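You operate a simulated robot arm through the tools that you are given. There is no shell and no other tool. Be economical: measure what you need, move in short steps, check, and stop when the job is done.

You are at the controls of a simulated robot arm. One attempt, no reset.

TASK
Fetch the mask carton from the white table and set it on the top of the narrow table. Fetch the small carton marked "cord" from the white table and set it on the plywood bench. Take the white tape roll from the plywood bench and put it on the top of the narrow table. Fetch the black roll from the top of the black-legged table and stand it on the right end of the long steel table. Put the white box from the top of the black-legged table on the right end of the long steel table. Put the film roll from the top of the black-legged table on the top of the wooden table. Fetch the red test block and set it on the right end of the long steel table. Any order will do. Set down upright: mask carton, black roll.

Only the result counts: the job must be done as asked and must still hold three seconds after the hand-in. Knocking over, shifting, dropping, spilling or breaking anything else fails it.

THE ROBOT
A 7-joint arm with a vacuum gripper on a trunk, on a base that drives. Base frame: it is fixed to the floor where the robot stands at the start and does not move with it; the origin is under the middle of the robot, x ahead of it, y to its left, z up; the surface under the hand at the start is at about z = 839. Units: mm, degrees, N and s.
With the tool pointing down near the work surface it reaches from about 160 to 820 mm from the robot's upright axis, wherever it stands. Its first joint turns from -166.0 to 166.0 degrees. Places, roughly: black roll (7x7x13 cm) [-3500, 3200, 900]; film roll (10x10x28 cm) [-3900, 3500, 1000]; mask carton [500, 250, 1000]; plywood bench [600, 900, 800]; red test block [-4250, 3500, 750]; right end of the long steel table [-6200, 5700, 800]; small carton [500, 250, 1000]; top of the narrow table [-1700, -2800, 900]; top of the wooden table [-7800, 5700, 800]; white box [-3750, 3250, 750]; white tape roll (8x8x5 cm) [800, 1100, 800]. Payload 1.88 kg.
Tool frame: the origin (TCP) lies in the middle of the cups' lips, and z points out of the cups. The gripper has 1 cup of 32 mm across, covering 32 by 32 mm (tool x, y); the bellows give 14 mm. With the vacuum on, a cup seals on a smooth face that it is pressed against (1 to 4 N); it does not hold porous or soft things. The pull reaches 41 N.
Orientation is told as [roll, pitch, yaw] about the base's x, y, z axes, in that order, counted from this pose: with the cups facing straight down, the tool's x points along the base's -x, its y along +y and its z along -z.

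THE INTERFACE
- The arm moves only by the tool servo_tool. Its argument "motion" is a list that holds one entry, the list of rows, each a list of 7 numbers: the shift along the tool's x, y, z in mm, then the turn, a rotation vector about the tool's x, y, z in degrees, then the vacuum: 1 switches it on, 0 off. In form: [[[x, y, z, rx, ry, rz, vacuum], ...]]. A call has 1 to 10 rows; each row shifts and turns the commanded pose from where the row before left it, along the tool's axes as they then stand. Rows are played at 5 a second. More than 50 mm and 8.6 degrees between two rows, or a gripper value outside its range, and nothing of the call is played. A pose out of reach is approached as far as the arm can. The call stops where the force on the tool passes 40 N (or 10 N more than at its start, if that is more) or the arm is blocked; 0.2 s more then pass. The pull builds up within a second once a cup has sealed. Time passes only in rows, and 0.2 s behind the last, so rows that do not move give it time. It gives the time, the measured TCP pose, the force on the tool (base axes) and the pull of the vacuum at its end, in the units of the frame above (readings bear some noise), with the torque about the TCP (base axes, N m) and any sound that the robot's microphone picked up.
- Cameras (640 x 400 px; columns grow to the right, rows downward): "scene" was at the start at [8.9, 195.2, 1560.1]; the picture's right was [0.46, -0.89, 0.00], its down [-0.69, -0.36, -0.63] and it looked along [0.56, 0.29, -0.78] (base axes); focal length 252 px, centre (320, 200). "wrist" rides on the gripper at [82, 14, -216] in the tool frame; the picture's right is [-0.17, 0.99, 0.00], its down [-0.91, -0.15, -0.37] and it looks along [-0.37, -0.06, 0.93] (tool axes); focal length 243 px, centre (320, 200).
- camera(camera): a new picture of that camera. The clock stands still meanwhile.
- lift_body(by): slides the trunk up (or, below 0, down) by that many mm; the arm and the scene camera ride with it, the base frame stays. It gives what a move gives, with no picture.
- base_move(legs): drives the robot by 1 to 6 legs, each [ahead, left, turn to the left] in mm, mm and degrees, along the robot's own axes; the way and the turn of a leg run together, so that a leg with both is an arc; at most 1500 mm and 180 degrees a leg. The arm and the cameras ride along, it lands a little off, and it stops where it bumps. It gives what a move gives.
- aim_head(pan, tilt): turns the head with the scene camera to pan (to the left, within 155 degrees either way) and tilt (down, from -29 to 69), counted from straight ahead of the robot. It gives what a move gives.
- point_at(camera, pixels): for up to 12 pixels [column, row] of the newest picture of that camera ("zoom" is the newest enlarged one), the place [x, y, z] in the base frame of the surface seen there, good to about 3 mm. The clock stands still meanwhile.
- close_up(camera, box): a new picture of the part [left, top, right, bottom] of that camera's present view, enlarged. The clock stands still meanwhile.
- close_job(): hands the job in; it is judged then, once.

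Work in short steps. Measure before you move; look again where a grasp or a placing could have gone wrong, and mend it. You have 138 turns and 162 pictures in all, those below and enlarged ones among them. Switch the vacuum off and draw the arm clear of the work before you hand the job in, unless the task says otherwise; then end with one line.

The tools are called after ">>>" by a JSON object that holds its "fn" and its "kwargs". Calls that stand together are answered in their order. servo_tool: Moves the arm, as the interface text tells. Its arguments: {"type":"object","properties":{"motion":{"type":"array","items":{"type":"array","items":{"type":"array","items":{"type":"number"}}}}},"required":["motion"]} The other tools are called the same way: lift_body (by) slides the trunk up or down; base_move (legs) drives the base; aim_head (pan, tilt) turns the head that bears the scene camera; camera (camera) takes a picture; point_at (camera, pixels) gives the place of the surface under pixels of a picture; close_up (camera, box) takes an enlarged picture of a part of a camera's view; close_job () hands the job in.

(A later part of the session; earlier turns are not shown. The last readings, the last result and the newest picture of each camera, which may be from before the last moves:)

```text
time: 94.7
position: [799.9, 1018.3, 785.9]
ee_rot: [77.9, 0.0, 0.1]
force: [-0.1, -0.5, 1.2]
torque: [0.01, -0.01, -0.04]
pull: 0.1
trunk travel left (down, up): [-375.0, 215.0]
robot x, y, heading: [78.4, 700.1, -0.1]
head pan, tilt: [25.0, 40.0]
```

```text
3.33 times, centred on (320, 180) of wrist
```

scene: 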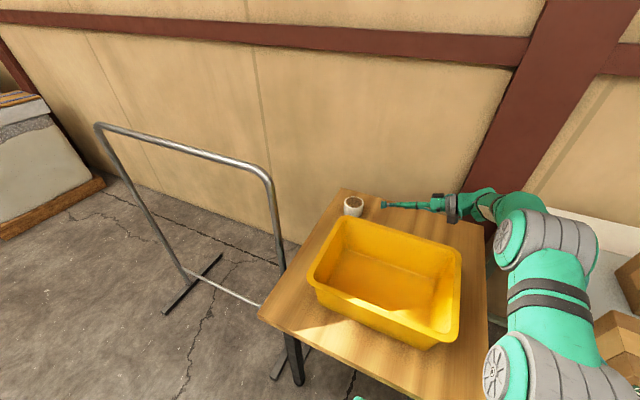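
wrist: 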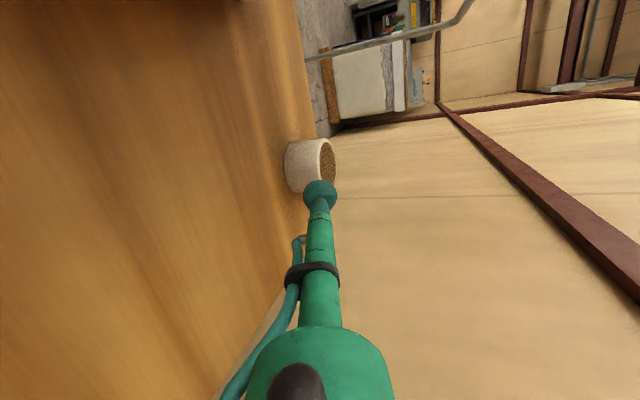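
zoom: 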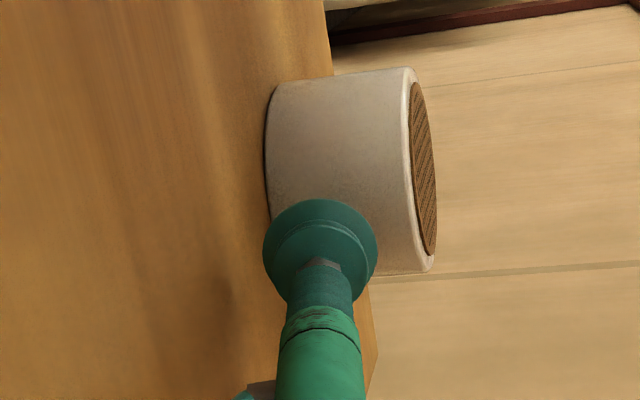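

>>> {"fn": "point_at", "kwargs": {"camera": "zoom", "pixels": [[280, 84], [350, 78], [400, 70], [275, 150], [340, 150], [400, 150], [420, 270], [390, 268], [420, 120], [435, 180], [430, 240], [330, 190]]}}

```text
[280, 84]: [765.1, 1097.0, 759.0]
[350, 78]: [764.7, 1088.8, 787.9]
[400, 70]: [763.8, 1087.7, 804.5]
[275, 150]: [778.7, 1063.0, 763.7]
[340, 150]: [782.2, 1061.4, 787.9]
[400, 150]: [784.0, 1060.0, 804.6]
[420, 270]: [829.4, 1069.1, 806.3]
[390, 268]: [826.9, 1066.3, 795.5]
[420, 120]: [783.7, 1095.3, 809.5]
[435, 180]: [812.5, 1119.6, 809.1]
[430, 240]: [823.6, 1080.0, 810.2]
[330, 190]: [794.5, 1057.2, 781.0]
```

Circle fit: centre (801,1093), R≈37, near face y≈1056. Advance with vacuum on along base +y in small steps.

>>> {"fn": "servo_tool", "kwargs": {"motion": [[[-1, 5.2, 24.5, 0, 0, 0, 1], [0, 1.5, 6.8, 0, 0, 0, 1], [0, 0.8, 3.9, 0, 0, 0, 1], [0, 0.8, 3.9, 0, 0, 0, 1], [0, 0.4, 2, 0, 0, 0, 1], [0, 0.4, 2, 0, 0, 0, 1], [0, 0, 0, 0, 0, 0, 1], [0, 0, 0, 0, 0, 0, 1]]]}}

>>> {"fn": "close_up", "kwargs": {"camera": "wrist", "box": [224, 120, 416, 240]}}

```text
time: 96.5
position: [800.2, 1063.6, 785.2]
ee_rot: [78.0, 0.0, 0.2]
force: [0.1, -0.2, 0.2]
torque: [0.02, -0.01, 0.03]
pull: 0.0
trunk travel left (down, up): [-375.0, 215.0]
robot x, y, heading: [78.9, 702.2, 0.0]
head pan, tilt: [25.0, 40.0]
```

```text
3.33 times, centred on (320, 180) of wrist
```

zoom: 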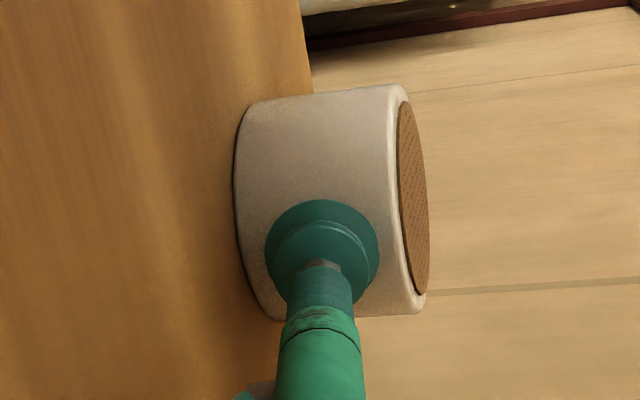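

No seal and no force yet; re-measure whether the roll moved.

>>> {"fn": "point_at", "kwargs": {"camera": "zoom", "pixels": [[330, 96], [390, 92], [260, 150], [330, 150], [380, 150], [330, 180], [405, 308], [380, 308], [415, 180], [420, 240], [410, 120], [245, 200]]}}

```text
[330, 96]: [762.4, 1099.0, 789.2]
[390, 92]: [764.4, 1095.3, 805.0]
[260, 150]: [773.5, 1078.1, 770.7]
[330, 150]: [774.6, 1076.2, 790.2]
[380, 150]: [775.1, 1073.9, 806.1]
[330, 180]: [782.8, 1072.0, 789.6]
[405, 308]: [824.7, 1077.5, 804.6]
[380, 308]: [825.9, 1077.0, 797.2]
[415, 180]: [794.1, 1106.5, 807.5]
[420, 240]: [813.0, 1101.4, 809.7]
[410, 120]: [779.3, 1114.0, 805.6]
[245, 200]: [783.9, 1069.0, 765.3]
```

The roll slid 10 mm instead of sealing (too little friction). Try a brisker press: back 20 mm, then advance 32 mm in one row with the vacuum on.

>>> {"fn": "servo_tool", "kwargs": {"motion": [[[0, -4.2, -19.6, 0, 0, 0, 1], [0, 0, 0, 0, 0, 0, 1], [0, 6.6, 31.3, 0, 0, 0, 1], [0, 0, 0, 0, 0, 0, 1], [0, 0, 0, 0, 0, 0, 1]]]}}

>>> {"fn": "close_up", "kwargs": {"camera": "wrist", "box": [224, 120, 416, 240]}}

```text
time: 97.7
position: [801.6, 1075.3, 785.5]
ee_rot: [78.0, -0.1, 0.2]
force: [-0.4, -0.4, -0.1]
torque: [-0.01, -0.03, -0.01]
pull: 0.1
trunk travel left (down, up): [-375.0, 215.0]
robot x, y, heading: [77.4, 701.9, -0.1]
head pan, tilt: [25.0, 40.0]
```

```text
3.33 times, centred on (320, 180) of wrist
```

zoom: 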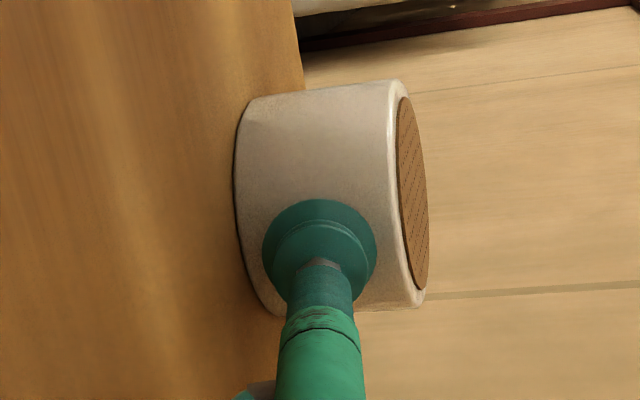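

No seal. The core top reads flat at z≈809, so I'll test a top press with vertical tool. Back off, rise, and turn the tool upright.

>>> {"fn": "servo_tool", "kwargs": {"motion": [[[0, -8.3, -39, 0, 0, 0, 0], [0, 35, -7.5, 0, 0, 0, 0], [0, 45, -10, 0, 0, 0, 0], [0, 45, -10, 0, 0, 0, 0], [0, 45, -10, 0, 0, 0, 0], [0, 45, -10, 0, 0, 0, 0], [0, 0, 0, 8, 0, 0, 0], [0, 0, 0, 8, 0, 0, 0], [0, 0, 0, 8, 0, 0, 0], [0, 0, 0, 8, 0, 0, 0]]]}}

>>> {"fn": "servo_tool", "kwargs": {"motion": [[[0, 0, 0, 8, 0, 0, 0], [0, 0, 0, 8, 0, 0, 0], [0, 0, 0, 8, 0, 0, 0], [0, 0, 0, 8, 0, 0, 0], [0, 0, 0, 8, 0, 0, 0], [0, 0, 0, 6, 0, 0, 0], [0, 0, 0, 0, 0, 0, 0]]]}}

>>> {"fn": "camera", "kwargs": {"camera": "wrist"}}

```text
time: 99.9
position: [800.0, 1033.3, 1003.6]
ee_rot: [45.8, 0.1, 0.2]
force: [-0.1, 0.0, -0.3]
torque: [0.0, 0.01, 0.0]
pull: 0.0
trunk travel left (down, up): [-375.0, 215.0]
robot x, y, heading: [77.0, 702.6, 0.1]
head pan, tilt: [25.0, 40.0]
```

```text
time: 101.5
position: [761.4, 1021.7, 993.6]
ee_rot: [4.2, -0.5, 0.0]
force: [-0.9, -0.5, 1.3]
torque: [0.02, -0.14, -0.01]
pull: 0.1
out of reach, approached as far as the arm can: row 4, 5
trunk travel left (down, up): [-375.0, 215.0]
robot x, y, heading: [77.5, 699.4, -0.3]
head pan, tilt: [25.0, 40.0]
```

```text
124 pictures are left
```

wrist: 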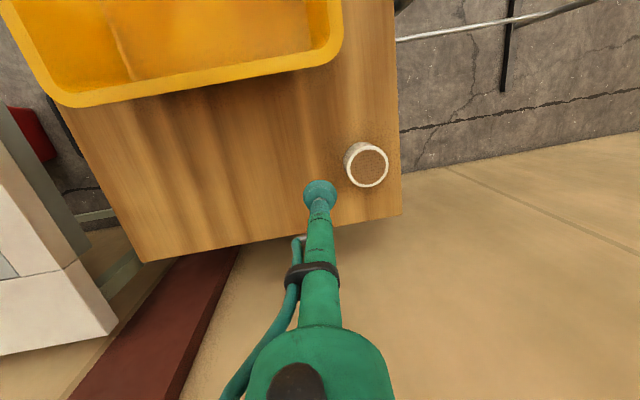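

Check the rail's position before strafing left.

>>> {"fn": "camera", "kwargs": {"camera": "scene"}}

>>> {"fn": "point_at", "kwargs": {"camera": "scene", "pixels": [[275, 210], [100, 135], [250, 165], [190, 285], [285, 360], [262, 300], [180, 150], [352, 203], [340, 190], [290, 390], [200, 380]]}}

>>> {"fn": "point_at", "kwargs": {"camera": "wrist", "pixels": [[367, 166], [367, 150], [367, 184], [352, 166], [384, 166], [348, 155]]}}

```text
123 pictures are left
```

scene: 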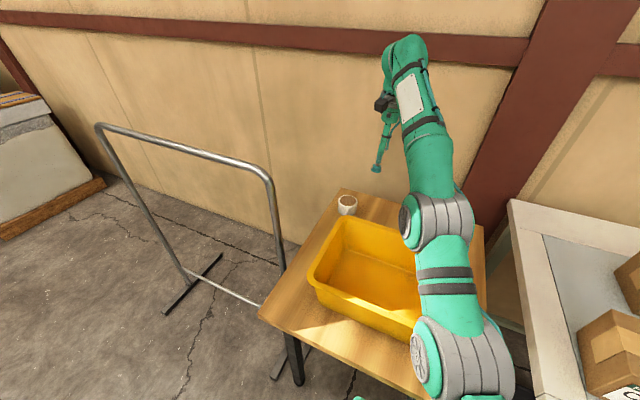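

```text
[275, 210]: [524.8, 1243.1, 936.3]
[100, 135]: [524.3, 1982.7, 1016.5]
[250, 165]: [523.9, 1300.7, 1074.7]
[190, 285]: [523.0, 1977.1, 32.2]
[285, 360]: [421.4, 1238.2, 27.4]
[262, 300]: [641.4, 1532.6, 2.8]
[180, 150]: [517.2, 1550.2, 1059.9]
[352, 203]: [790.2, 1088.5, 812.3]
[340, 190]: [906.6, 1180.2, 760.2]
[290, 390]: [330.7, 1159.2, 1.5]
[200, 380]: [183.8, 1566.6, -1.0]
```

```text
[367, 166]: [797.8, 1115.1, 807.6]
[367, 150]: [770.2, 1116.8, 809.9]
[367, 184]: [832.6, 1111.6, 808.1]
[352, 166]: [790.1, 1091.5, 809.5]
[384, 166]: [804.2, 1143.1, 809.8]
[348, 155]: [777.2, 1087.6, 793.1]
```

Rail is at x≈524, y>1240. Swing the TCP right 300 mm first, then strafe left 350 mm.

>>> {"fn": "servo_tool", "kwargs": {"motion": [[[10, -48, 0, 0, 0, 0, 0], [10, -48, 0, 0, 0, 0, 0], [10, -48, 0, 0, 0, 0, 0], [10, -48, 0, 0, 0, 0, 0], [0, -50, 0, 0, 0, 0, 0], [0, -50, 0, 0, 0, 0, 0], [0, 0, 0, 0, 0, 0, 0]]]}}

>>> {"fn": "base_move", "kwargs": {"legs": [[0, 350, 0]]}}

>>> {"fn": "camera", "kwargs": {"camera": "wrist"}}

```text
time: 103.1
position: [812.2, 756.9, 1008.8]
ee_rot: [4.1, 0.2, 0.0]
force: [-0.1, 1.2, -0.3]
torque: [0.03, -0.01, -0.03]
pull: 0.1
out of reach, approached as far as the arm can: row 1, 2, 3, 4, 5, 6
trunk travel left (down, up): [-375.0, 215.0]
robot x, y, heading: [74.7, 701.4, 0.2]
head pan, tilt: [25.0, 40.0]
```

```text
time: 105.4
position: [811.4, 1114.8, 1008.9]
ee_rot: [4.0, 0.1, 0.3]
force: [-0.3, 0.3, 0.0]
torque: [0.01, 0.02, 0.06]
pull: 0.0
trunk travel left (down, up): [-375.0, 215.0]
robot x, y, heading: [73.2, 1052.0, 0.5]
head pan, tilt: [25.0, 40.0]
```

```text
122 pictures are left
```

wrist: 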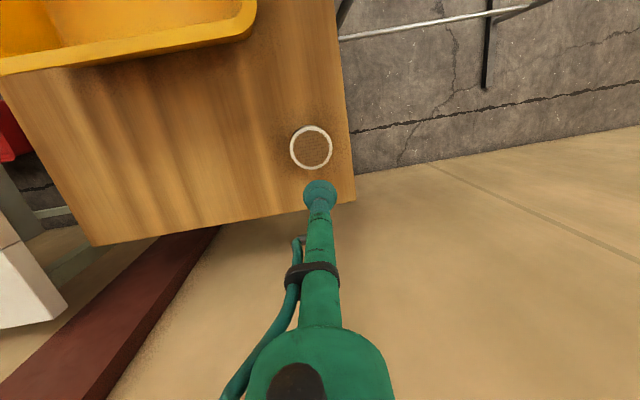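

TCP nearly over the roll centre (800,1114). Straighten 4°, shift 11 mm back, lower to just above z 809.

>>> {"fn": "servo_tool", "kwargs": {"motion": [[[6, 0, 0, 4, 0, 0, 0], [5, 0, 40, 0, 0, 0, 0], [0, 0, 45, 0, 0, 0, 0], [0, 0, 45, 0, 0, 0, 0], [0, 0, 40, 0, 0, 0, 0], [0, 0, 14, 0, 0, 0, 0], [0, 0, 0, 0, 0, 0, 0]]]}}

>>> {"fn": "close_up", "kwargs": {"camera": "wrist", "box": [224, 120, 416, 240]}}

```text
time: 107.0
position: [837.7, 1117.3, 897.3]
ee_rot: [-0.2, 1.9, 0.2]
force: [-0.4, -0.5, -0.5]
torque: [0.02, -0.01, 0.01]
pull: 0.0
out of reach, approached as far as the arm can: row 1, 2, 3, 4, 5, 6
trunk travel left (down, up): [-375.0, 215.0]
robot x, y, heading: [72.0, 1053.4, 0.6]
head pan, tilt: [25.0, 40.0]
```

```text
3.33 times, centred on (320, 180) of wrist
```

zoom: 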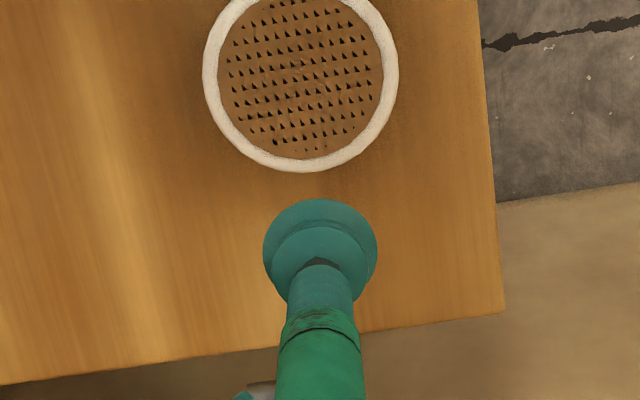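

The commanded pose seems off from the measured one; nudge back and up and read.

>>> {"fn": "servo_tool", "kwargs": {"motion": [[[40, 0, 0, 0, 0, 0, 0], [0, 0, 0, 0, 0, 0, 0]]]}}

```text
time: 107.6
position: [838.8, 1121.0, 910.1]
ee_rot: [0.1, 0.9, 0.2]
force: [0.6, -0.4, 0.2]
torque: [0.01, -0.01, 0.02]
pull: 0.2
out of reach, approached as far as the arm can: row 1
trunk travel left (down, up): [-375.0, 215.0]
robot x, y, heading: [73.2, 1058.9, 0.4]
head pan, tilt: [25.0, 40.0]
```

Raise the trunk back by 150 and try stepping back again.

>>> {"fn": "lift_body", "kwargs": {"by": 150}}

>>> {"fn": "servo_tool", "kwargs": {"motion": [[[40, 0, 0, 0, 0, 0, 0], [40, 0, 0, 0, 0, 0, 0], [0, 0, 0, 0, 0, 0, 0]]]}}

>>> {"fn": "camera", "kwargs": {"camera": "scene"}}

```text
time: 109.4
position: [837.7, 1120.7, 1059.3]
ee_rot: [0.0, 0.9, 0.3]
force: [0.1, -0.2, 0.5]
torque: [-0.02, 0.01, 0.0]
pull: 0.0
trunk travel left (down, up): [-525.0, 65.0]
robot x, y, heading: [74.8, 1056.8, 0.5]
head pan, tilt: [25.0, 40.0]
```

```text
time: 110.2
position: [838.5, 1119.8, 1059.1]
ee_rot: [0.0, 0.9, 0.4]
force: [0.1, 0.8, 0.7]
torque: [-0.01, -0.01, 0.02]
pull: 0.1
out of reach, approached as far as the arm can: row 1, 2
trunk travel left (down, up): [-525.0, 65.0]
robot x, y, heading: [72.7, 1057.0, 0.5]
head pan, tilt: [25.0, 40.0]
```

```text
120 pictures are left
```

scene: 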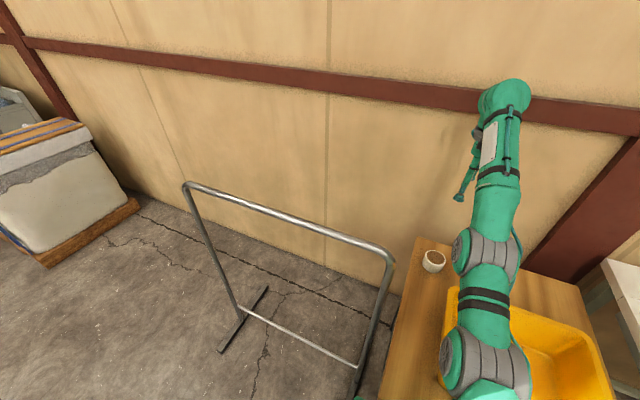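

The arm sits in a low-elbow configuration with a joint limit. Try tilting back (rx −) and raising to free it.

>>> {"fn": "servo_tool", "kwargs": {"motion": [[[0, 0, 0, -8, 0, 0, 0], [0, 0, 0, -8, 0, 0, 0], [0, 0, 0, -8, 0, 0, 0], [0, 0, -40, 0, 0, 0, 0], [40, 0, -20, 0, 0, 0, 0], [40, 0, 0, 0, 0, 0, 0], [0, 0, 0, 0, 0, 0, 0]]]}}

```text
time: 111.8
position: [815.2, 1082.0, 1158.6]
ee_rot: [24.0, 1.0, 0.5]
force: [0.1, -0.5, -0.1]
torque: [-0.03, -0.06, 0.0]
pull: 0.0
out of reach, approached as far as the arm can: row 2, 3, 5, 6
trunk travel left (down, up): [-525.0, 65.0]
robot x, y, heading: [72.6, 1052.1, 0.3]
head pan, tilt: [25.0, 40.0]
```

Try moving back toward the configuration that worked (tool tilt ~46° and pull to the right).

>>> {"fn": "servo_tool", "kwargs": {"motion": [[[0, 0, 0, -8, 0, 0, 0], [0, 0, 0, -8, 0, 0, 0], [0, 0, 0, -8, 0, 0, 0], [0, -40, 0, 0, 0, 0, 0], [0, -40, 0, 0, 0, 0, 0], [40, 0, 0, 0, 0, 0, 0], [40, 0, 0, 0, 0, 0, 0], [0, 0, 0, 0, 0, 0, 0]]]}}

>>> {"fn": "camera", "kwargs": {"camera": "scene"}}

```text
time: 113.6
position: [824.0, 1024.4, 1104.1]
ee_rot: [47.9, 1.0, 0.4]
force: [0.7, -0.2, 0.9]
torque: [0.0, 0.01, -0.04]
pull: 0.0
out of reach, approached as far as the arm can: row 2, 4, 6, 7
trunk travel left (down, up): [-525.0, 65.0]
robot x, y, heading: [72.1, 1054.3, 0.4]
head pan, tilt: [25.0, 40.0]
```

```text
119 pictures are left
```

scene: 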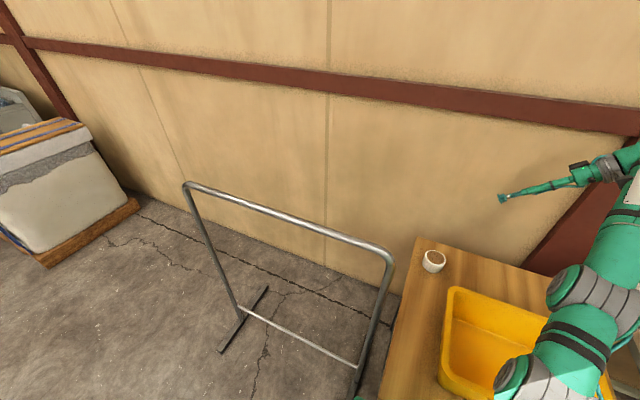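

>>> {"fn": "servo_tool", "kwargs": {"motion": [[[0, 30, -33, 0, 0, 0, 0], [0, 30, -33, 0, 0, 0, 0], [0, 30, -33, 0, 0, 0, 0], [30, 0, 0, 0, 0, 0, 0], [30, 0, 0, 0, 0, 0, 0], [0, 0, 0, 0, 0, 0, 0]]]}}

>>> {"fn": "aim_head", "kwargs": {"pan": 0, "tilt": 40}}

>>> {"fn": "camera", "kwargs": {"camera": "scene"}}

```text
time: 115.0
position: [729.5, 1028.0, 1196.5]
ee_rot: [48.0, 1.0, 0.4]
force: [0.2, 0.0, -0.7]
torque: [-0.06, -0.04, 0.01]
pull: 0.0
out of reach, approached as far as the arm can: row 1, 2, 3
trunk travel left (down, up): [-525.0, 65.0]
robot x, y, heading: [73.6, 1053.5, 0.2]
head pan, tilt: [25.0, 40.0]
```

```text
time: 115.9
position: [730.1, 1029.1, 1195.2]
ee_rot: [48.0, 0.9, 0.3]
force: [0.7, 0.1, 1.4]
torque: [-0.01, -0.01, -0.01]
pull: 0.1
trunk travel left (down, up): [-525.0, 65.0]
robot x, y, heading: [74.4, 1053.7, 0.5]
head pan, tilt: [0.0, 40.0]
```

```text
118 pictures are left
```

scene: 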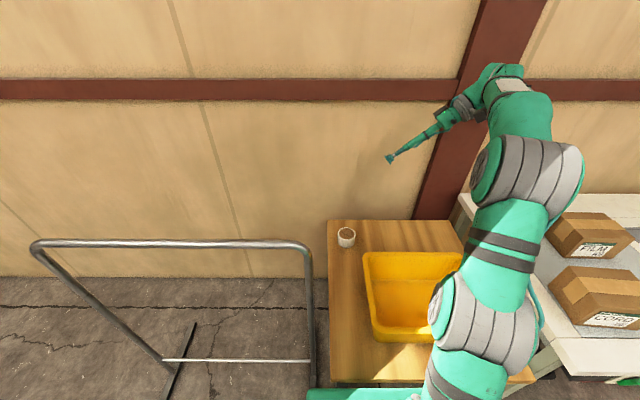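

Freed. Retract x further by ~150 and rotate the tool upright.

>>> {"fn": "servo_tool", "kwargs": {"motion": [[[40, 0, 0, 0, 0, 0, 0], [40, 0, 0, 0, 0, 0, 0], [40, 0, 0, 0, 0, 0, 0], [0, 0, 0, 8, 0, 0, 0], [0, 0, 0, 8, 0, 0, 0], [0, 0, 0, 8, 0, 0, 0], [0, 0, 0, 8, 0, 0, 0], [0, 0, 0, 8, 0, 0, 0], [0, 0, 0, 8, 0, 0, 0], [0, 0, 0, 0, -0.9, 0, 0]]]}}

>>> {"fn": "camera", "kwargs": {"camera": "scene"}}

```text
time: 118.1
position: [609.6, 1027.6, 1196.4]
ee_rot: [-0.1, -0.1, 0.3]
force: [0.6, -0.2, -0.5]
torque: [-0.01, 0.04, 0.04]
pull: 0.1
trunk travel left (down, up): [-525.0, 65.0]
robot x, y, heading: [75.6, 1054.2, 0.5]
head pan, tilt: [0.0, 40.0]
```

```text
117 pictures are left
```

scene: 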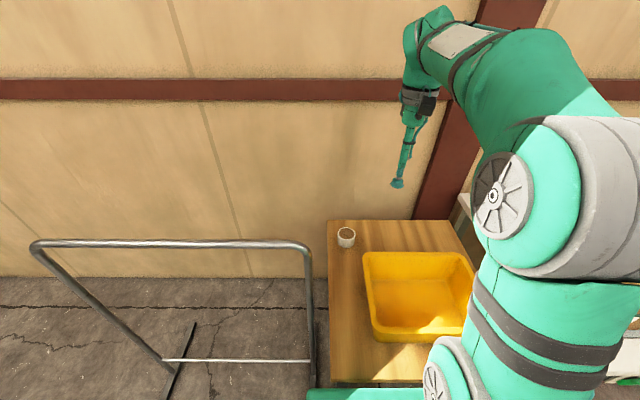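

Normal configuration again. Descend to z≈960, then extend to (800,1114).

>>> {"fn": "servo_tool", "kwargs": {"motion": [[[0, 12, 46, 0, 0, 0, 0], [0, 12, 46, 0, 0, 0, 0], [0, 12, 46, 0, 0, 0, 0], [0, 12, 46, 0, 0, 0, 0], [0, 12, 46, 0, 0, 0, 0], [-45, 10, 0, 0, 0, 0, 0], [-45, 10, 0, 0, 0, 0, 0], [-45, 6, 0, 0, 0, 0, 0], [-45, 0, 0, 0, 0, 0, 0], [-10, 0, 30, 0, 0, 0, 0]]]}}

>>> {"fn": "camera", "kwargs": {"camera": "wrist"}}

```text
time: 120.3
position: [801.3, 1116.3, 934.8]
ee_rot: [0.0, 0.0, 0.3]
force: [0.1, -0.9, 0.7]
torque: [-0.04, 0.01, -0.01]
pull: 0.0
trunk travel left (down, up): [-525.0, 65.0]
robot x, y, heading: [73.3, 1053.2, 0.5]
head pan, tilt: [0.0, 40.0]
```

```text
116 pictures are left
```

wrist: 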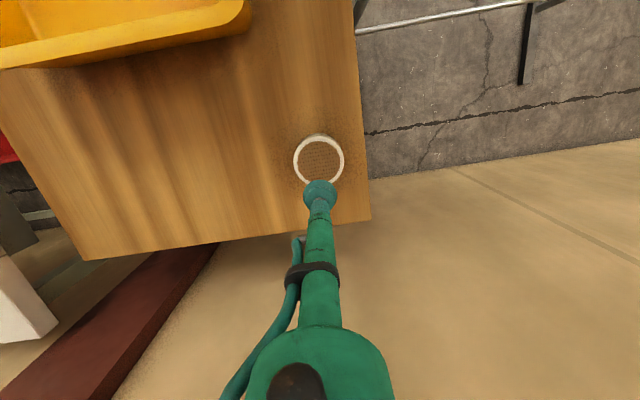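

Over the roll. Lower to the top and press with vacuum.

>>> {"fn": "servo_tool", "kwargs": {"motion": [[[1, -2, 45, 0, 0, 0, 0], [0, 0, 45, 0, 0, 0, 0], [0, 0, 25, 0, 0, 0, 1], [0, 0, 8, 0, 0, 0, 1], [0, 0, 4, 0, 0, 0, 1], [0, 0, 2, 0, 0, 0, 1], [0, 0, 0, 0, 0, 0, 1], [0, 0, 0, 0, 0, 0, 1]]]}}

>>> {"fn": "close_up", "kwargs": {"camera": "wrist", "box": [224, 120, 416, 240]}}

```text
time: 122.1
position: [799.4, 1114.2, 808.1]
ee_rot: [0.0, -0.1, 0.3]
force: [-0.9, -0.7, 4.0]
torque: [-0.03, 0.0, 0.05]
pull: 40.9
trunk travel left (down, up): [-525.0, 65.0]
robot x, y, heading: [71.4, 1057.3, 0.4]
head pan, tilt: [0.0, 40.0]
```

```text
3.33 times, centred on (320, 180) of wrist
```

zoom: 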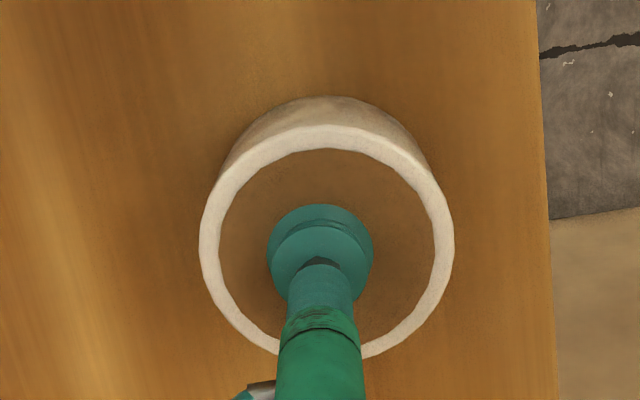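

Sealed on the top (pull 40.9). Lift and retract.

>>> {"fn": "servo_tool", "kwargs": {"motion": [[[0, 0, -10, 0, 0, 0, 1], [0, 0, -40, 0, 0, 0, 1], [0, 0, -45, 0, 0, 0, 1], [0, 0, -45, 0, 0, 0, 1], [20, 0, -42, 0, 0, 0, 1], [45, 0, -20, 0, 0, 0, 1], [45, 0, -20, 0, 0, 0, 1], [45, 0, 0, 0, 0, 0, 1], [45, 0, 0, 0, 0, 0, 1], [45, 0, 0, 0, 0, 0, 1]]]}}

>>> {"fn": "camera", "kwargs": {"camera": "wrist"}}

```text
time: 124.3
position: [553.2, 1111.8, 1029.2]
ee_rot: [0.0, 0.0, 0.3]
force: [0.4, 0.5, -0.3]
torque: [0.01, 0.03, 0.0]
pull: 40.8
trunk travel left (down, up): [-525.0, 65.0]
robot x, y, heading: [73.3, 1052.6, 0.3]
head pan, tilt: [0.0, 40.0]
```

```text
114 pictures are left
```

wrist: 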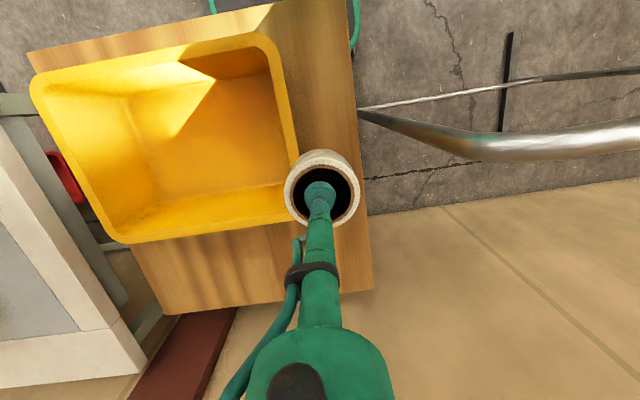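

>>> {"fn": "close_up", "kwargs": {"camera": "wrist", "box": [256, 140, 384, 220]}}

```text
5.00 times, centred on (320, 180) of wrist
```

zoom: 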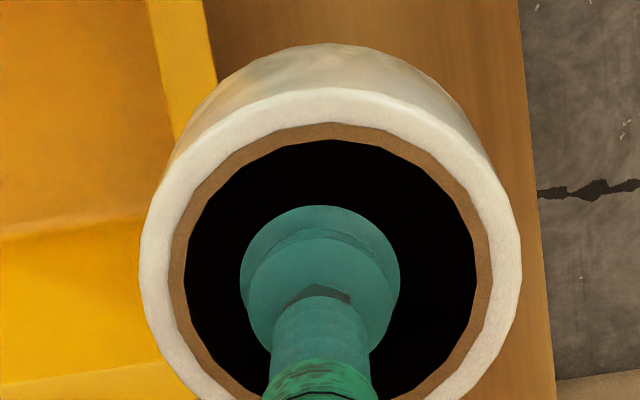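

Held. Raise a little and drive back to the cage doorway.

>>> {"fn": "servo_tool", "kwargs": {"motion": [[[0, 0, -40, 0, 0, 0, 1], [0, 0, -40, 0, 0, 0, 1], [0, 0, -30, 0, 0, 0, 1]]]}}

>>> {"fn": "base_move", "kwargs": {"legs": [[-285, 0, 0], [0, 0, -90.4], [1500, 0, 0], [1500, 0, 0], [410, 0, 0], [0, 0, -90]]}}

```text
time: 125.1
position: [552.6, 1111.9, 1137.7]
ee_rot: [0.0, -0.1, 0.2]
force: [-0.7, -0.4, -1.5]
torque: [0.01, -0.03, -0.04]
pull: 40.9
trunk travel left (down, up): [-525.0, 65.0]
robot x, y, heading: [75.2, 1051.9, 0.7]
head pan, tilt: [0.0, 40.0]
```

```text
time: 151.0
position: [-704.0, -2412.7, 1139.3]
ee_rot: [0.0, 0.1, 177.7]
force: [0.1, 0.4, -0.2]
torque: [-0.01, 0.0, 0.03]
pull: 40.7
trunk travel left (down, up): [-525.0, 65.0]
robot x, y, heading: [-222.5, -2378.1, 177.9]
head pan, tilt: [0.0, 40.0]
```

Drive in 668 mm, correcting heading.

>>> {"fn": "base_move", "kwargs": {"legs": [[0, 0, 2.1], [668, 0, 0]]}}

>>> {"fn": "camera", "kwargs": {"camera": "wrist"}}

```text
time: 155.1
position: [-1367.0, -2431.1, 1138.8]
ee_rot: [0.0, 0.1, 180.0]
force: [0.2, -0.6, -1.1]
torque: [0.0, 0.02, 0.03]
pull: 40.6
trunk travel left (down, up): [-525.0, 65.0]
robot x, y, heading: [-885.7, -2376.8, -180.0]
head pan, tilt: [0.0, 40.0]
```

```text
112 pictures are left
```

wrist: 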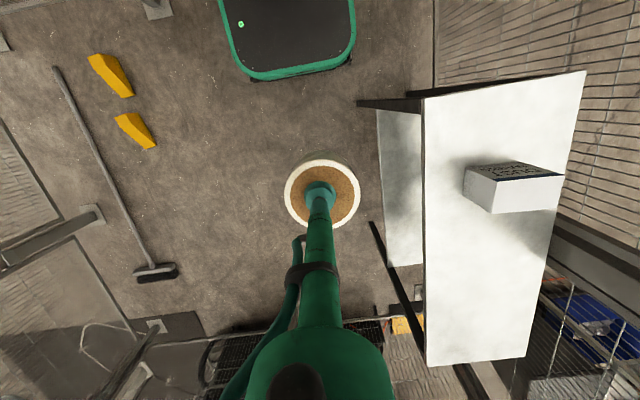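

>>> {"fn": "point_at", "kwargs": {"camera": "wrist", "pixels": [[470, 175], [480, 205], [555, 205], [425, 100], [500, 88], [520, 185]]}}

>>> {"fn": "servo_tool", "kwargs": {"motion": [[[0, 48, 0, 0, 0, 0, 1], [0, 48, 0, 0, 0, 0, 1], [0, 48, 0, 0, 0, 0, 1], [0, 48, 0, 0, 0, 0, 1], [0, 48, 0, 0, 0, 0, 1], [0, 48, 0, 0, 0, 0, 1], [0, 46, 0, 0, 0, 0, 1], [0, 0, 30, 0, 0, 0, 1]]]}}

>>> {"fn": "camera", "kwargs": {"camera": "wrist"}}

```text
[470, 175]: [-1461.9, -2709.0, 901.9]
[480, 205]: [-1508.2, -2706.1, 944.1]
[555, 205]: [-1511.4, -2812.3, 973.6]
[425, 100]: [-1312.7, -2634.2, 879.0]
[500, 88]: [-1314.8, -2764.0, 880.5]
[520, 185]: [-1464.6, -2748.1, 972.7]
```

```text
time: 156.9
position: [-1366.8, -2765.7, 1109.3]
ee_rot: [0.0, 0.1, 180.0]
force: [-0.4, 0.5, -1.7]
torque: [0.0, -0.01, 0.01]
pull: 40.3
trunk travel left (down, up): [-525.0, 65.0]
robot x, y, heading: [-883.6, -2379.0, -180.0]
head pan, tilt: [0.0, 40.0]
```

```text
111 pictures are left
```

wrist: 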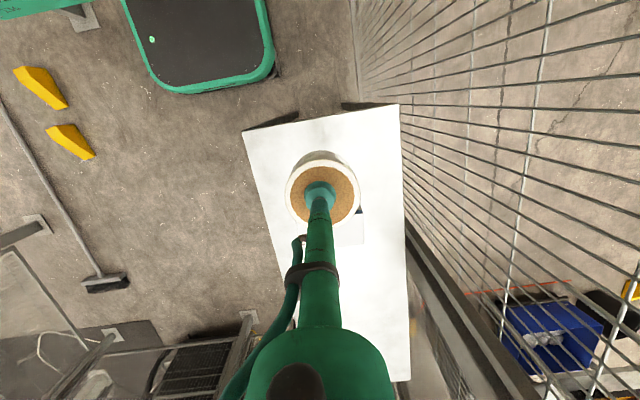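

Clear of the mask carton. Lower to contact.

>>> {"fn": "servo_tool", "kwargs": {"motion": [[[0, 0, 45, 0, 0, 0, 1], [0, 0, 45, 0, 0, 0, 1], [0, 0, 45, 0, 0, 0, 1], [0, 0, 30, 0, 0, 0, 1], [0, 0, 8, 0, 0, 0, 1], [0, 0, 5, 0, 0, 0, 1], [0, 0, 3, 0, 0, 0, 1], [0, 0, 0, 0, 0, 0, 1]]]}}

```text
time: 158.7
position: [-1366.5, -2765.2, 928.7]
ee_rot: [0.1, -0.1, 180.0]
force: [-1.0, 0.8, 5.5]
torque: [0.03, -0.03, -0.02]
pull: 40.5
trunk travel left (down, up): [-525.0, 65.0]
robot x, y, heading: [-887.0, -2378.1, -180.0]
head pan, tilt: [0.0, 40.0]
```

Contact (5.5 N). Release and retreat.

>>> {"fn": "servo_tool", "kwargs": {"motion": [[[0, 0, 0, 0, 0, 0, 0], [0, 0, 0, 0, 0, 0, 0], [0, 0, 0, 0, 0, 0, 0], [0, 0, -10, 0, 0, 0, 0], [0, 0, -45, 0, 0, 0, 0], [0, 0, -45, 0, 0, 0, 0], [0, 0, -48, 0, 0, 0, 0], [0, 0, -48, 0, 0, 0, 0], [0, -48, 0, 0, 0, 0, 0], [0, -48, 0, 0, 0, 0, 0]]]}}

>>> {"fn": "servo_tool", "kwargs": {"motion": [[[0, -48, 0, 0, 0, 0, 0], [0, -48, 0, 0, 0, 0, 0], [0, -48, 0, 0, 0, 0, 0], [0, -48, 0, 0, 0, 0, 0]]]}}

>>> {"fn": "camera", "kwargs": {"camera": "wrist"}}

```text
time: 160.9
position: [-1368.6, -2665.0, 1125.0]
ee_rot: [0.0, 0.0, -180.1]
force: [0.0, 0.1, -0.8]
torque: [0.02, 0.04, -0.02]
pull: 0.1
trunk travel left (down, up): [-525.0, 65.0]
robot x, y, heading: [-885.2, -2375.9, -180.1]
head pan, tilt: [0.0, 40.0]
```

```text
time: 161.9
position: [-1367.9, -2474.2, 1125.7]
ee_rot: [-0.1, 0.0, -180.0]
force: [-0.2, -0.8, 0.1]
torque: [-0.03, -0.04, 0.03]
pull: 0.1
trunk travel left (down, up): [-525.0, 65.0]
robot x, y, heading: [-889.7, -2374.3, -180.1]
head pan, tilt: [0.0, 40.0]
```

```text
110 pictures are left
```

wrist: 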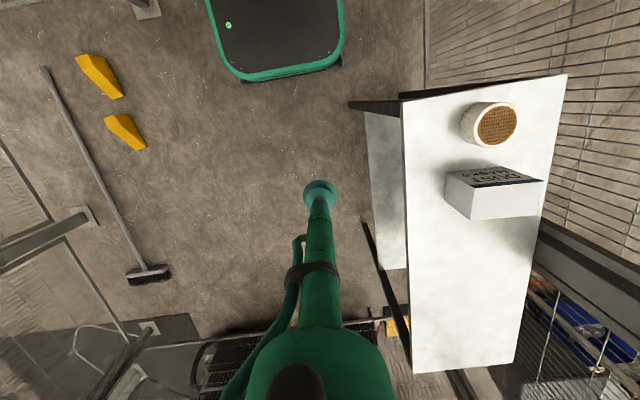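

Both rest on the narrow table. Return for the cord carton, parking at about (75,615).

>>> {"fn": "base_move", "kwargs": {"legs": [[-675, 0, 0], [0, 0, -90], [1500, 0, 0], [1490, 0, 0], [0, 0, -90]]}}

```text
time: 187.1
position: [178.4, 712.9, 1125.3]
ee_rot: [0.0, 0.0, 1.2]
force: [-0.4, -0.6, -0.2]
torque: [-0.03, 0.02, -0.01]
pull: 0.1
trunk travel left (down, up): [-525.0, 65.0]
robot x, y, heading: [-301.5, 601.3, 1.4]
head pan, tilt: [0.0, 40.0]
```

>>> {"fn": "base_move", "kwargs": {"legs": [[0, 0, -1.4], [375, 15, 0]]}}

>>> {"fn": "aim_head", "kwargs": {"pan": 0, "tilt": 50}}

>>> {"fn": "camera", "kwargs": {"camera": "wrist"}}

```text
time: 189.9
position: [563.6, 713.2, 1124.7]
ee_rot: [0.0, 0.0, -0.5]
force: [0.1, -0.4, 0.2]
torque: [0.02, 0.01, -0.03]
pull: 0.0
trunk travel left (down, up): [-525.0, 65.0]
robot x, y, heading: [82.8, 618.7, -0.6]
head pan, tilt: [0.0, 40.0]
```

```text
time: 190.6
position: [561.9, 712.2, 1124.7]
ee_rot: [0.0, -0.1, -0.5]
force: [-0.2, 0.1, -1.0]
torque: [0.06, 0.02, 0.03]
pull: 0.1
trunk travel left (down, up): [-525.0, 65.0]
robot x, y, heading: [79.4, 615.1, -0.6]
head pan, tilt: [0.0, 50.0]
```

```text
109 pictures are left
```

wrist: 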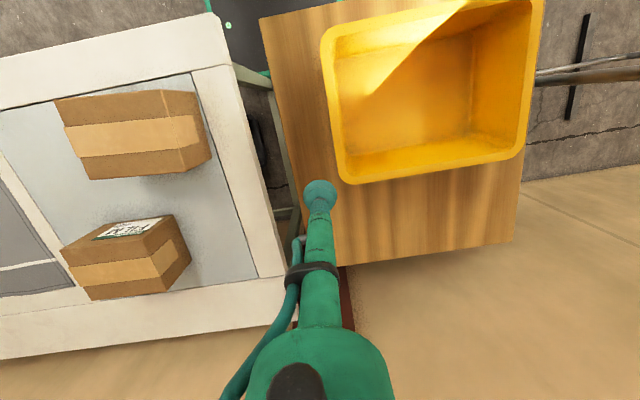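

Move over the cord carton (478,418) and down to z≈965.

>>> {"fn": "servo_tool", "kwargs": {"motion": [[[14, -47.5, 0, 0, 0, 0, 0], [14, -47.5, 0, 0, 0, 0, 0], [14, -47.5, 0, 0, 0, 0, 0], [14, -47.5, 0, 0, 0, 0, 0], [14, -47.5, 0, 0, 0, 0, 0], [10, -48, 0, 0, 0, 0, 0], [0, -7, 40, 0, 0, 0, 0], [0, 0, 45, 0, 0, 0, 0], [0, 0, 45, 0, 0, 0, 0], [0, 0, 30, 0, 0, 0, 0]]]}}

>>> {"fn": "close_up", "kwargs": {"camera": "wrist", "box": [160, 100, 480, 300]}}

```text
time: 192.8
position: [481.2, 422.2, 963.1]
ee_rot: [0.0, 0.0, -0.4]
force: [0.7, 0.1, 0.6]
torque: [0.03, 0.0, -0.02]
pull: 0.1
trunk travel left (down, up): [-525.0, 65.0]
robot x, y, heading: [81.6, 615.0, -0.6]
head pan, tilt: [0.0, 50.0]
```

```text
2.00 times, centred on (320, 200) of wrist
```

zoom: 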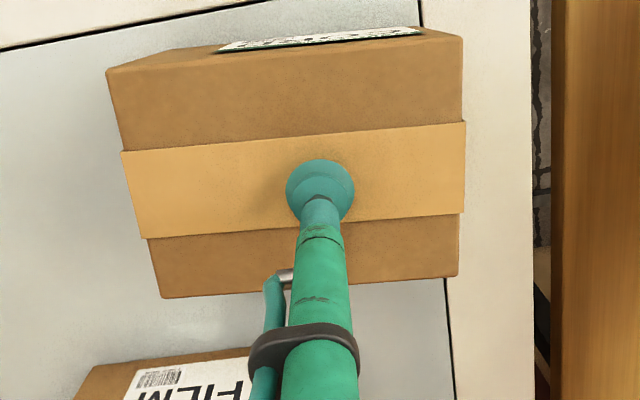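

Good; press, seal and lift.

>>> {"fn": "servo_tool", "kwargs": {"motion": [[[0, 0, 8, 0, 0, 0, 1], [0, 0, 6, 0, 0, 0, 1], [0, 0, 2, 0, 0, 0, 1], [0, 0, 0, 0, 0, 0, 1], [0, 0, 0, 0, 0, 0, 1], [0, 0, -10, 0, 0, 0, 1], [0, 0, -40, 0, 0, 0, 1], [0, 0, -45, 0, 0, 0, 1], [0, 0, -45, 0, 0, 0, 1], [0, 0, -20, 0, 0, 0, 1]]]}}

```text
time: 195.0
position: [479.2, 420.0, 1109.1]
ee_rot: [0.0, 0.1, -0.5]
force: [-0.5, -0.9, -4.1]
torque: [0.06, 0.01, 0.0]
pull: 41.3
trunk travel left (down, up): [-525.0, 65.0]
robot x, y, heading: [83.0, 618.0, -0.4]
head pan, tilt: [0.0, 50.0]
```

Lifted (~4 N). Carry to (815,745) over the bench's rear right area.

>>> {"fn": "servo_tool", "kwargs": {"motion": [[[-33.6, 32.5, 5, 0, 0, 0, 1], [-33.6, 32.5, 5, 0, 0, 0, 1], [-33.6, 32.5, 5, 0, 0, 0, 1], [-33.6, 32.5, 5, 0, 0, 0, 1], [-33.6, 32.5, 5, 0, 0, 0, 1], [-33.6, 32.5, 5, 0, 0, 0, 1], [-33.6, 32.5, 5, 0, 0, 0, 1], [-33.6, 32.5, 5, 0, 0, 0, 1], [-33.6, 32.5, 5, 0, 0, 0, 1], [-33.6, 32.5, 5, 0, 0, 0, 1]]]}}

>>> {"fn": "camera", "kwargs": {"camera": "wrist"}}

```text
time: 197.2
position: [820.2, 743.2, 1055.3]
ee_rot: [0.0, 0.1, -0.6]
force: [0.6, 0.1, -3.4]
torque: [0.07, 0.02, -0.02]
pull: 39.8
trunk travel left (down, up): [-525.0, 65.0]
robot x, y, heading: [81.7, 618.9, -0.5]
head pan, tilt: [0.0, 50.0]
```

```text
107 pictures are left
```

wrist: 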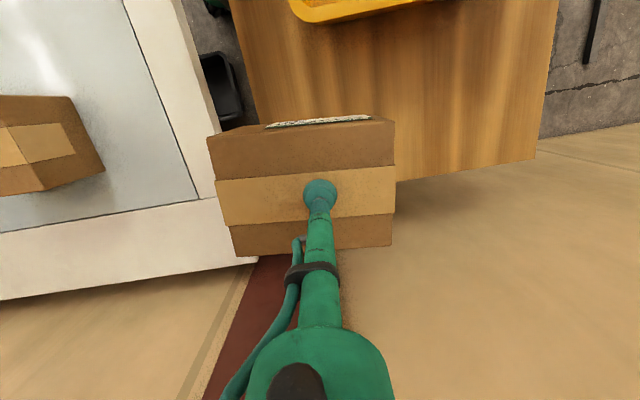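

Shift 60 mm more to the left for margin and lower.

>>> {"fn": "servo_tool", "kwargs": {"motion": [[[4, 30, 0, 0, 0, 0, 1], [4, 30, 0, 0, 0, 0, 1], [0, 0, 45, 0, 0, 0, 1], [0, 0, 45, 0, 0, 0, 1], [0, 0, 45, 0, 0, 0, 1], [0, 0, 30, 0, 0, 0, 1], [0, 0, 0, 0, 0, 0, 1]]]}}

>>> {"fn": "camera", "kwargs": {"camera": "wrist"}}

>>> {"fn": "camera", "kwargs": {"camera": "scene"}}

```text
time: 198.8
position: [814.3, 803.5, 892.7]
ee_rot: [0.1, 0.0, -0.4]
force: [0.4, -0.5, -3.2]
torque: [0.03, 0.01, 0.0]
pull: 40.8
trunk travel left (down, up): [-525.0, 65.0]
robot x, y, heading: [85.1, 619.2, -0.3]
head pan, tilt: [0.0, 50.0]
```

```text
106 pictures are left
```

wrist: 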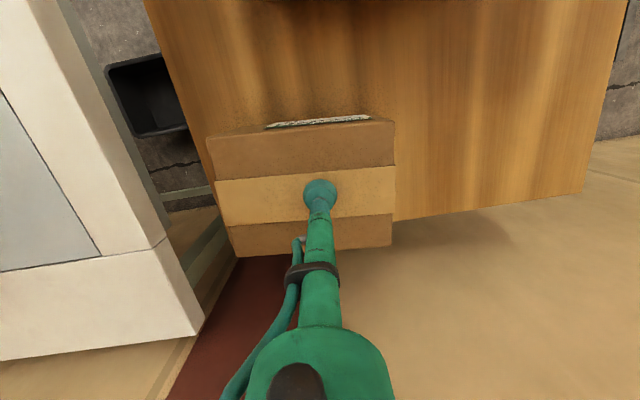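

```text
105 pictures are left
```

scene: 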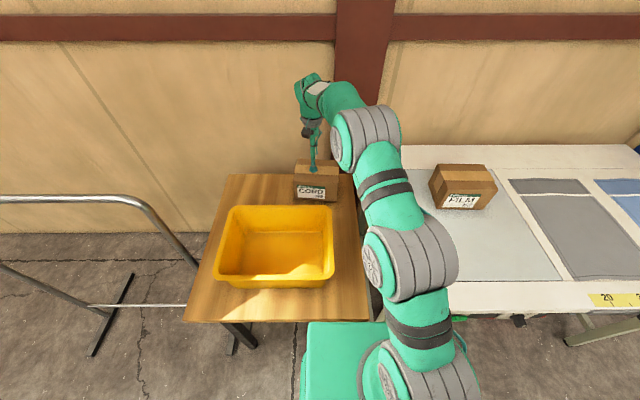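

Carton is fully over the bench with margin (rear 886 < 917). Lower to contact.

>>> {"fn": "servo_tool", "kwargs": {"motion": [[[2, 0, 12, 0, 0, 0, 1], [0, 0, 6, 0, 0, 0, 1], [0, 0, 4, 0, 0, 0, 1], [0, 0, 2, 0, 0, 0, 1], [0, 0, 0, 0, 0, 0, 1]]]}}

```text
time: 200.0
position: [811.6, 804.0, 871.1]
ee_rot: [0.1, -0.2, -0.4]
force: [0.1, 2.6, 3.3]
torque: [-0.08, 0.05, -0.02]
pull: 40.7
trunk travel left (down, up): [-525.0, 65.0]
robot x, y, heading: [79.8, 620.7, -0.2]
head pan, tilt: [0.0, 50.0]
```

Contact. Release, rise, retract.

>>> {"fn": "servo_tool", "kwargs": {"motion": [[[0, 0, 0, 0, 0, 0, 0], [0, 0, 0, 0, 0, 0, 0], [0, 0, 0, 0, 0, 0, 0], [0, 0, -10, 0, 0, 0, 0], [0, 0, -45, 0, 0, 0, 0], [0, 0, -45, 0, 0, 0, 0], [20, 0, -45, 0, 0, 0, 0], [40, -10, -25, 0, 0, 0, 0], [45, -15, -10, 0, 0, 0, 0], [45, -15, 0, 0, 0, 0, 0]]]}}

>>> {"fn": "servo_tool", "kwargs": {"motion": [[[45, -20, -20, 0, 0, 0, 0], [45, -20, -20, 0, 0, 0, 0], [45, -20, -20, 0, 0, 0, 0], [45, -20, -20, 0, 0, 0, 0]]]}}

>>> {"fn": "camera", "kwargs": {"camera": "scene"}}

```text
time: 202.2
position: [659.2, 763.8, 1048.1]
ee_rot: [0.0, 0.0, -0.4]
force: [0.1, -0.2, 0.1]
torque: [0.02, 0.02, -0.01]
pull: 0.0
trunk travel left (down, up): [-525.0, 65.0]
robot x, y, heading: [83.1, 615.9, -0.3]
head pan, tilt: [0.0, 50.0]
```

```text
refused: row 1 steps farther than a row can; nothing moved
```

```text
104 pictures are left
```

scene: 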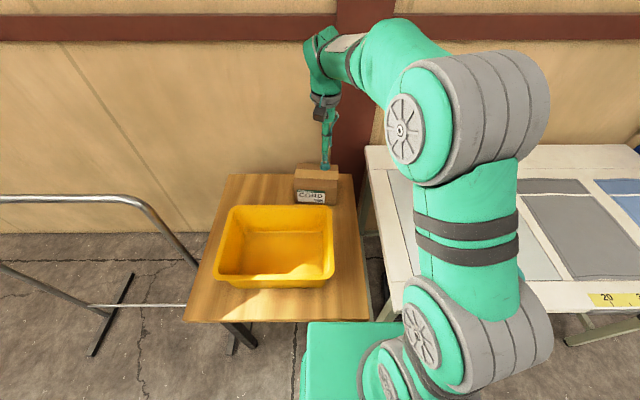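

Cord carton stands on the bench. Retract the arm, back off, and look toward the black-legged table.

>>> {"fn": "servo_tool", "kwargs": {"motion": [[[42, -20, -10, 0, 0, 0, 0], [42, -20, -10, 0, 0, 0, 0], [42, -20, -10, 0, 0, 0, 0], [42, -20, -10, 0, 0, 0, 0]]]}}

>>> {"fn": "base_move", "kwargs": {"legs": [[-380, 0, 0], [0, 0, 142]]}}

>>> {"fn": "aim_head", "kwargs": {"pan": 0, "tilt": 12}}

>>> {"fn": "camera", "kwargs": {"camera": "scene"}}

```text
time: 203.2
position: [489.8, 686.1, 1087.5]
ee_rot: [0.0, 0.0, -0.5]
force: [0.5, 0.4, 0.1]
torque: [-0.03, 0.03, -0.05]
pull: 0.1
trunk travel left (down, up): [-525.0, 65.0]
robot x, y, heading: [83.4, 617.8, -0.2]
head pan, tilt: [0.0, 50.0]
```

```text
time: 211.5
position: [-658.3, 808.7, 1086.9]
ee_rot: [0.0, 0.0, 143.0]
force: [-0.6, 0.5, -0.1]
torque: [0.01, 0.01, 0.0]
pull: 0.0
trunk travel left (down, up): [-525.0, 65.0]
robot x, y, heading: [-290.6, 615.9, 143.0]
head pan, tilt: [0.0, 50.0]
```

```text
time: 212.5
position: [-657.5, 809.1, 1087.5]
ee_rot: [-0.1, 0.1, 143.1]
force: [0.0, 0.7, -0.7]
torque: [-0.01, -0.02, 0.01]
pull: 0.0
trunk travel left (down, up): [-525.0, 65.0]
robot x, y, heading: [-285.7, 617.5, 143.0]
head pan, tilt: [0.0, 12.0]
```

```text
103 pictures are left
```

scene: 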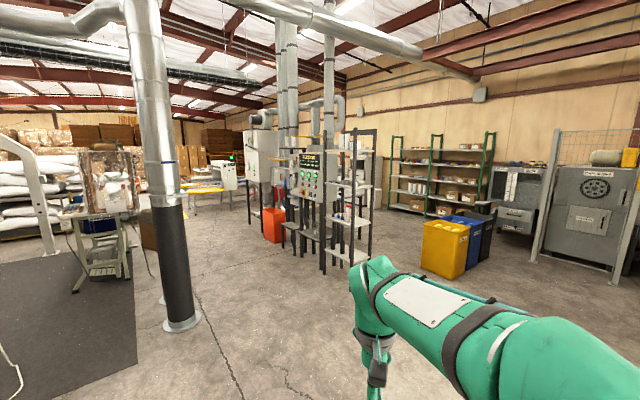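

>>> {"fn": "close_up", "kwargs": {"camera": "scene", "box": [220, 110, 420, 285]}}

>>> {"fn": "point_at", "kwargs": {"camera": "scene", "pixels": [[180, 325], [355, 258], [365, 215], [350, 220], [300, 225], [275, 235], [440, 275], [490, 265], [290, 160], [230, 210], [345, 188], [560, 260]]}}

```text
2.29 times, centred on (320, 198) of scene
```

zoom: 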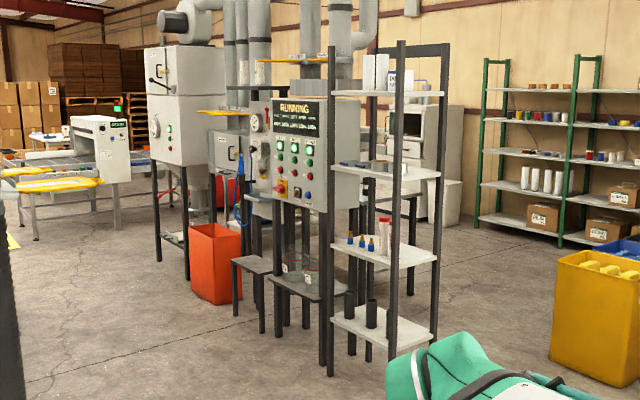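

```text
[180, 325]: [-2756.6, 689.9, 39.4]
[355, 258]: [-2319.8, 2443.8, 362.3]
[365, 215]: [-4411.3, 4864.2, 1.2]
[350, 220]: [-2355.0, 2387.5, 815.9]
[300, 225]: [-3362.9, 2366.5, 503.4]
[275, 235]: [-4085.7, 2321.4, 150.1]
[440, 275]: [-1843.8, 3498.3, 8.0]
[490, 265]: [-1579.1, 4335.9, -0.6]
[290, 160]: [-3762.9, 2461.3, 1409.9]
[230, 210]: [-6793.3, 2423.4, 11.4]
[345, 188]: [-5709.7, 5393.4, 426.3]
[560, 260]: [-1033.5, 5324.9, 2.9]
```

>>> {"fn": "point_at", "kwargs": {"camera": "zoom", "pixels": [[328, 365], [392, 350], [435, 325], [370, 355], [415, 225], [405, 190], [390, 205], [420, 150], [560, 345], [450, 220], [500, 260], [440, 205]]}}

>>> {"fn": "base_move", "kwargs": {"legs": [[0, 0, -38], [1400, 0, 0]]}}

>>> {"fn": "aim_head", "kwargs": {"pan": 50, "tilt": 15}}

>>> {"fn": "camera", "kwargs": {"camera": "scene"}}

```text
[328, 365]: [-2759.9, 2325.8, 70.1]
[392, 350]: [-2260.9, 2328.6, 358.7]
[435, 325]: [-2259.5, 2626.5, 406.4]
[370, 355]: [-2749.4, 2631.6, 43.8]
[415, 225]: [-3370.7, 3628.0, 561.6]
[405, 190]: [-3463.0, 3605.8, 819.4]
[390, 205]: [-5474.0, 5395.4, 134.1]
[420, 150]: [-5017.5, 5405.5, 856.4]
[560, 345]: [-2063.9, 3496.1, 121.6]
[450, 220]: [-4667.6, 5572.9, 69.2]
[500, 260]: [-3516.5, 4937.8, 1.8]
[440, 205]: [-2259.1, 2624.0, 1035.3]
```

```text
time: 221.3
position: [-776.4, 2364.8, 1086.9]
ee_rot: [0.0, 0.0, 102.7]
force: [-0.2, -0.4, -0.4]
torque: [0.03, -0.01, 0.0]
pull: 0.1
trunk travel left (down, up): [-525.0, 65.0]
robot x, y, heading: [-619.4, 1983.1, 102.8]
head pan, tilt: [0.0, 12.0]
```

```text
time: 222.5
position: [-777.1, 2365.9, 1086.7]
ee_rot: [0.1, -0.1, 102.7]
force: [0.1, 0.0, -1.0]
torque: [-0.01, 0.02, 0.01]
pull: 0.1
trunk travel left (down, up): [-525.0, 65.0]
robot x, y, heading: [-619.6, 1982.5, 102.5]
head pan, tilt: [50.0, 15.0]
```

```text
101 pictures are left
```

scene: 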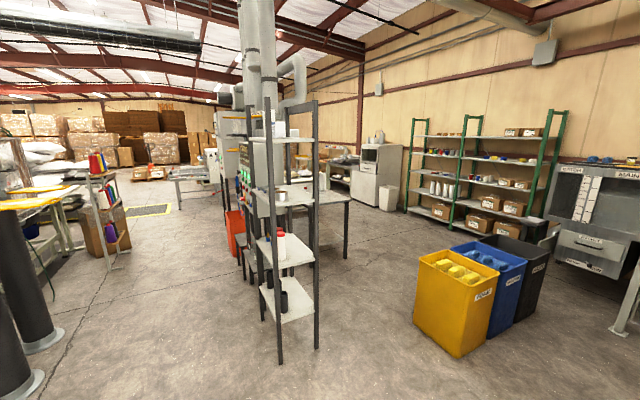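

Rack spans x −2760…−2260, y 2325…2630; yellow bin starts y 3496. Drive between them at y≈3060 heading −x.

>>> {"fn": "base_move", "kwargs": {"legs": [[0, 0, 16], [1215, 0, 0], [0, 0, 61.5]]}}

>>> {"fn": "aim_head", "kwargs": {"pan": 0, "tilt": 18}}

>>> {"fn": "camera", "kwargs": {"camera": "scene"}}

```text
time: 232.2
position: [-1612.0, 2971.7, 1087.7]
ee_rot: [0.0, -0.1, 179.1]
force: [0.4, -0.1, 0.2]
torque: [0.0, 0.0, 0.04]
pull: 0.1
trunk travel left (down, up): [-525.0, 65.0]
robot x, y, heading: [-1201.5, 3033.9, 179.1]
head pan, tilt: [50.0, 15.0]
```

```text
time: 233.4
position: [-1611.8, 2971.8, 1087.5]
ee_rot: [0.0, 0.1, 179.1]
force: [0.1, -0.1, 0.6]
torque: [0.01, 0.05, 0.01]
pull: 0.1
trunk travel left (down, up): [-525.0, 65.0]
robot x, y, heading: [-1198.4, 3034.4, 179.0]
head pan, tilt: [0.0, 18.0]
```

```text
100 pictures are left
```

scene: 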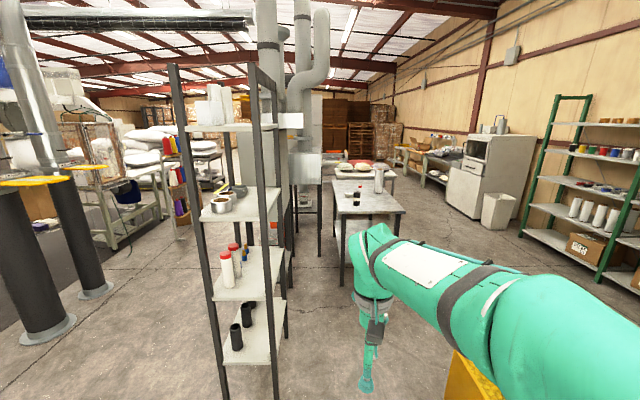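

>>> {"fn": "close_up", "kwargs": {"camera": "scene", "box": [280, 120, 520, 270]}}

>>> {"fn": "point_at", "kwargs": {"camera": "scene", "pixels": [[340, 210], [402, 210], [357, 197], [378, 175], [335, 182], [395, 182], [455, 385], [215, 310], [345, 280], [360, 168], [460, 175], [500, 225]]}}

```text
2.67 times, centred on (400, 195) of scene
```

zoom: 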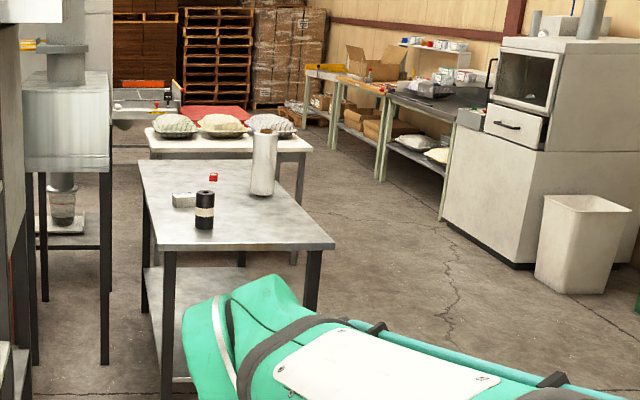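

```text
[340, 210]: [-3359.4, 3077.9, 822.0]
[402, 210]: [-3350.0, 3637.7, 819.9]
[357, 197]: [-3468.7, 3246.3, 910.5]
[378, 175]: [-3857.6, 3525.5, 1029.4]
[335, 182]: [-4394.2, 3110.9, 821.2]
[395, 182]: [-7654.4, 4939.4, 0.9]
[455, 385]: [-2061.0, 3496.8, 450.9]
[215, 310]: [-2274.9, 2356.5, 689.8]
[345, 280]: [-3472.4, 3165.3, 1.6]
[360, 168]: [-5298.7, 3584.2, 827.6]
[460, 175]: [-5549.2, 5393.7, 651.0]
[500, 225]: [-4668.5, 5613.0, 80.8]
```

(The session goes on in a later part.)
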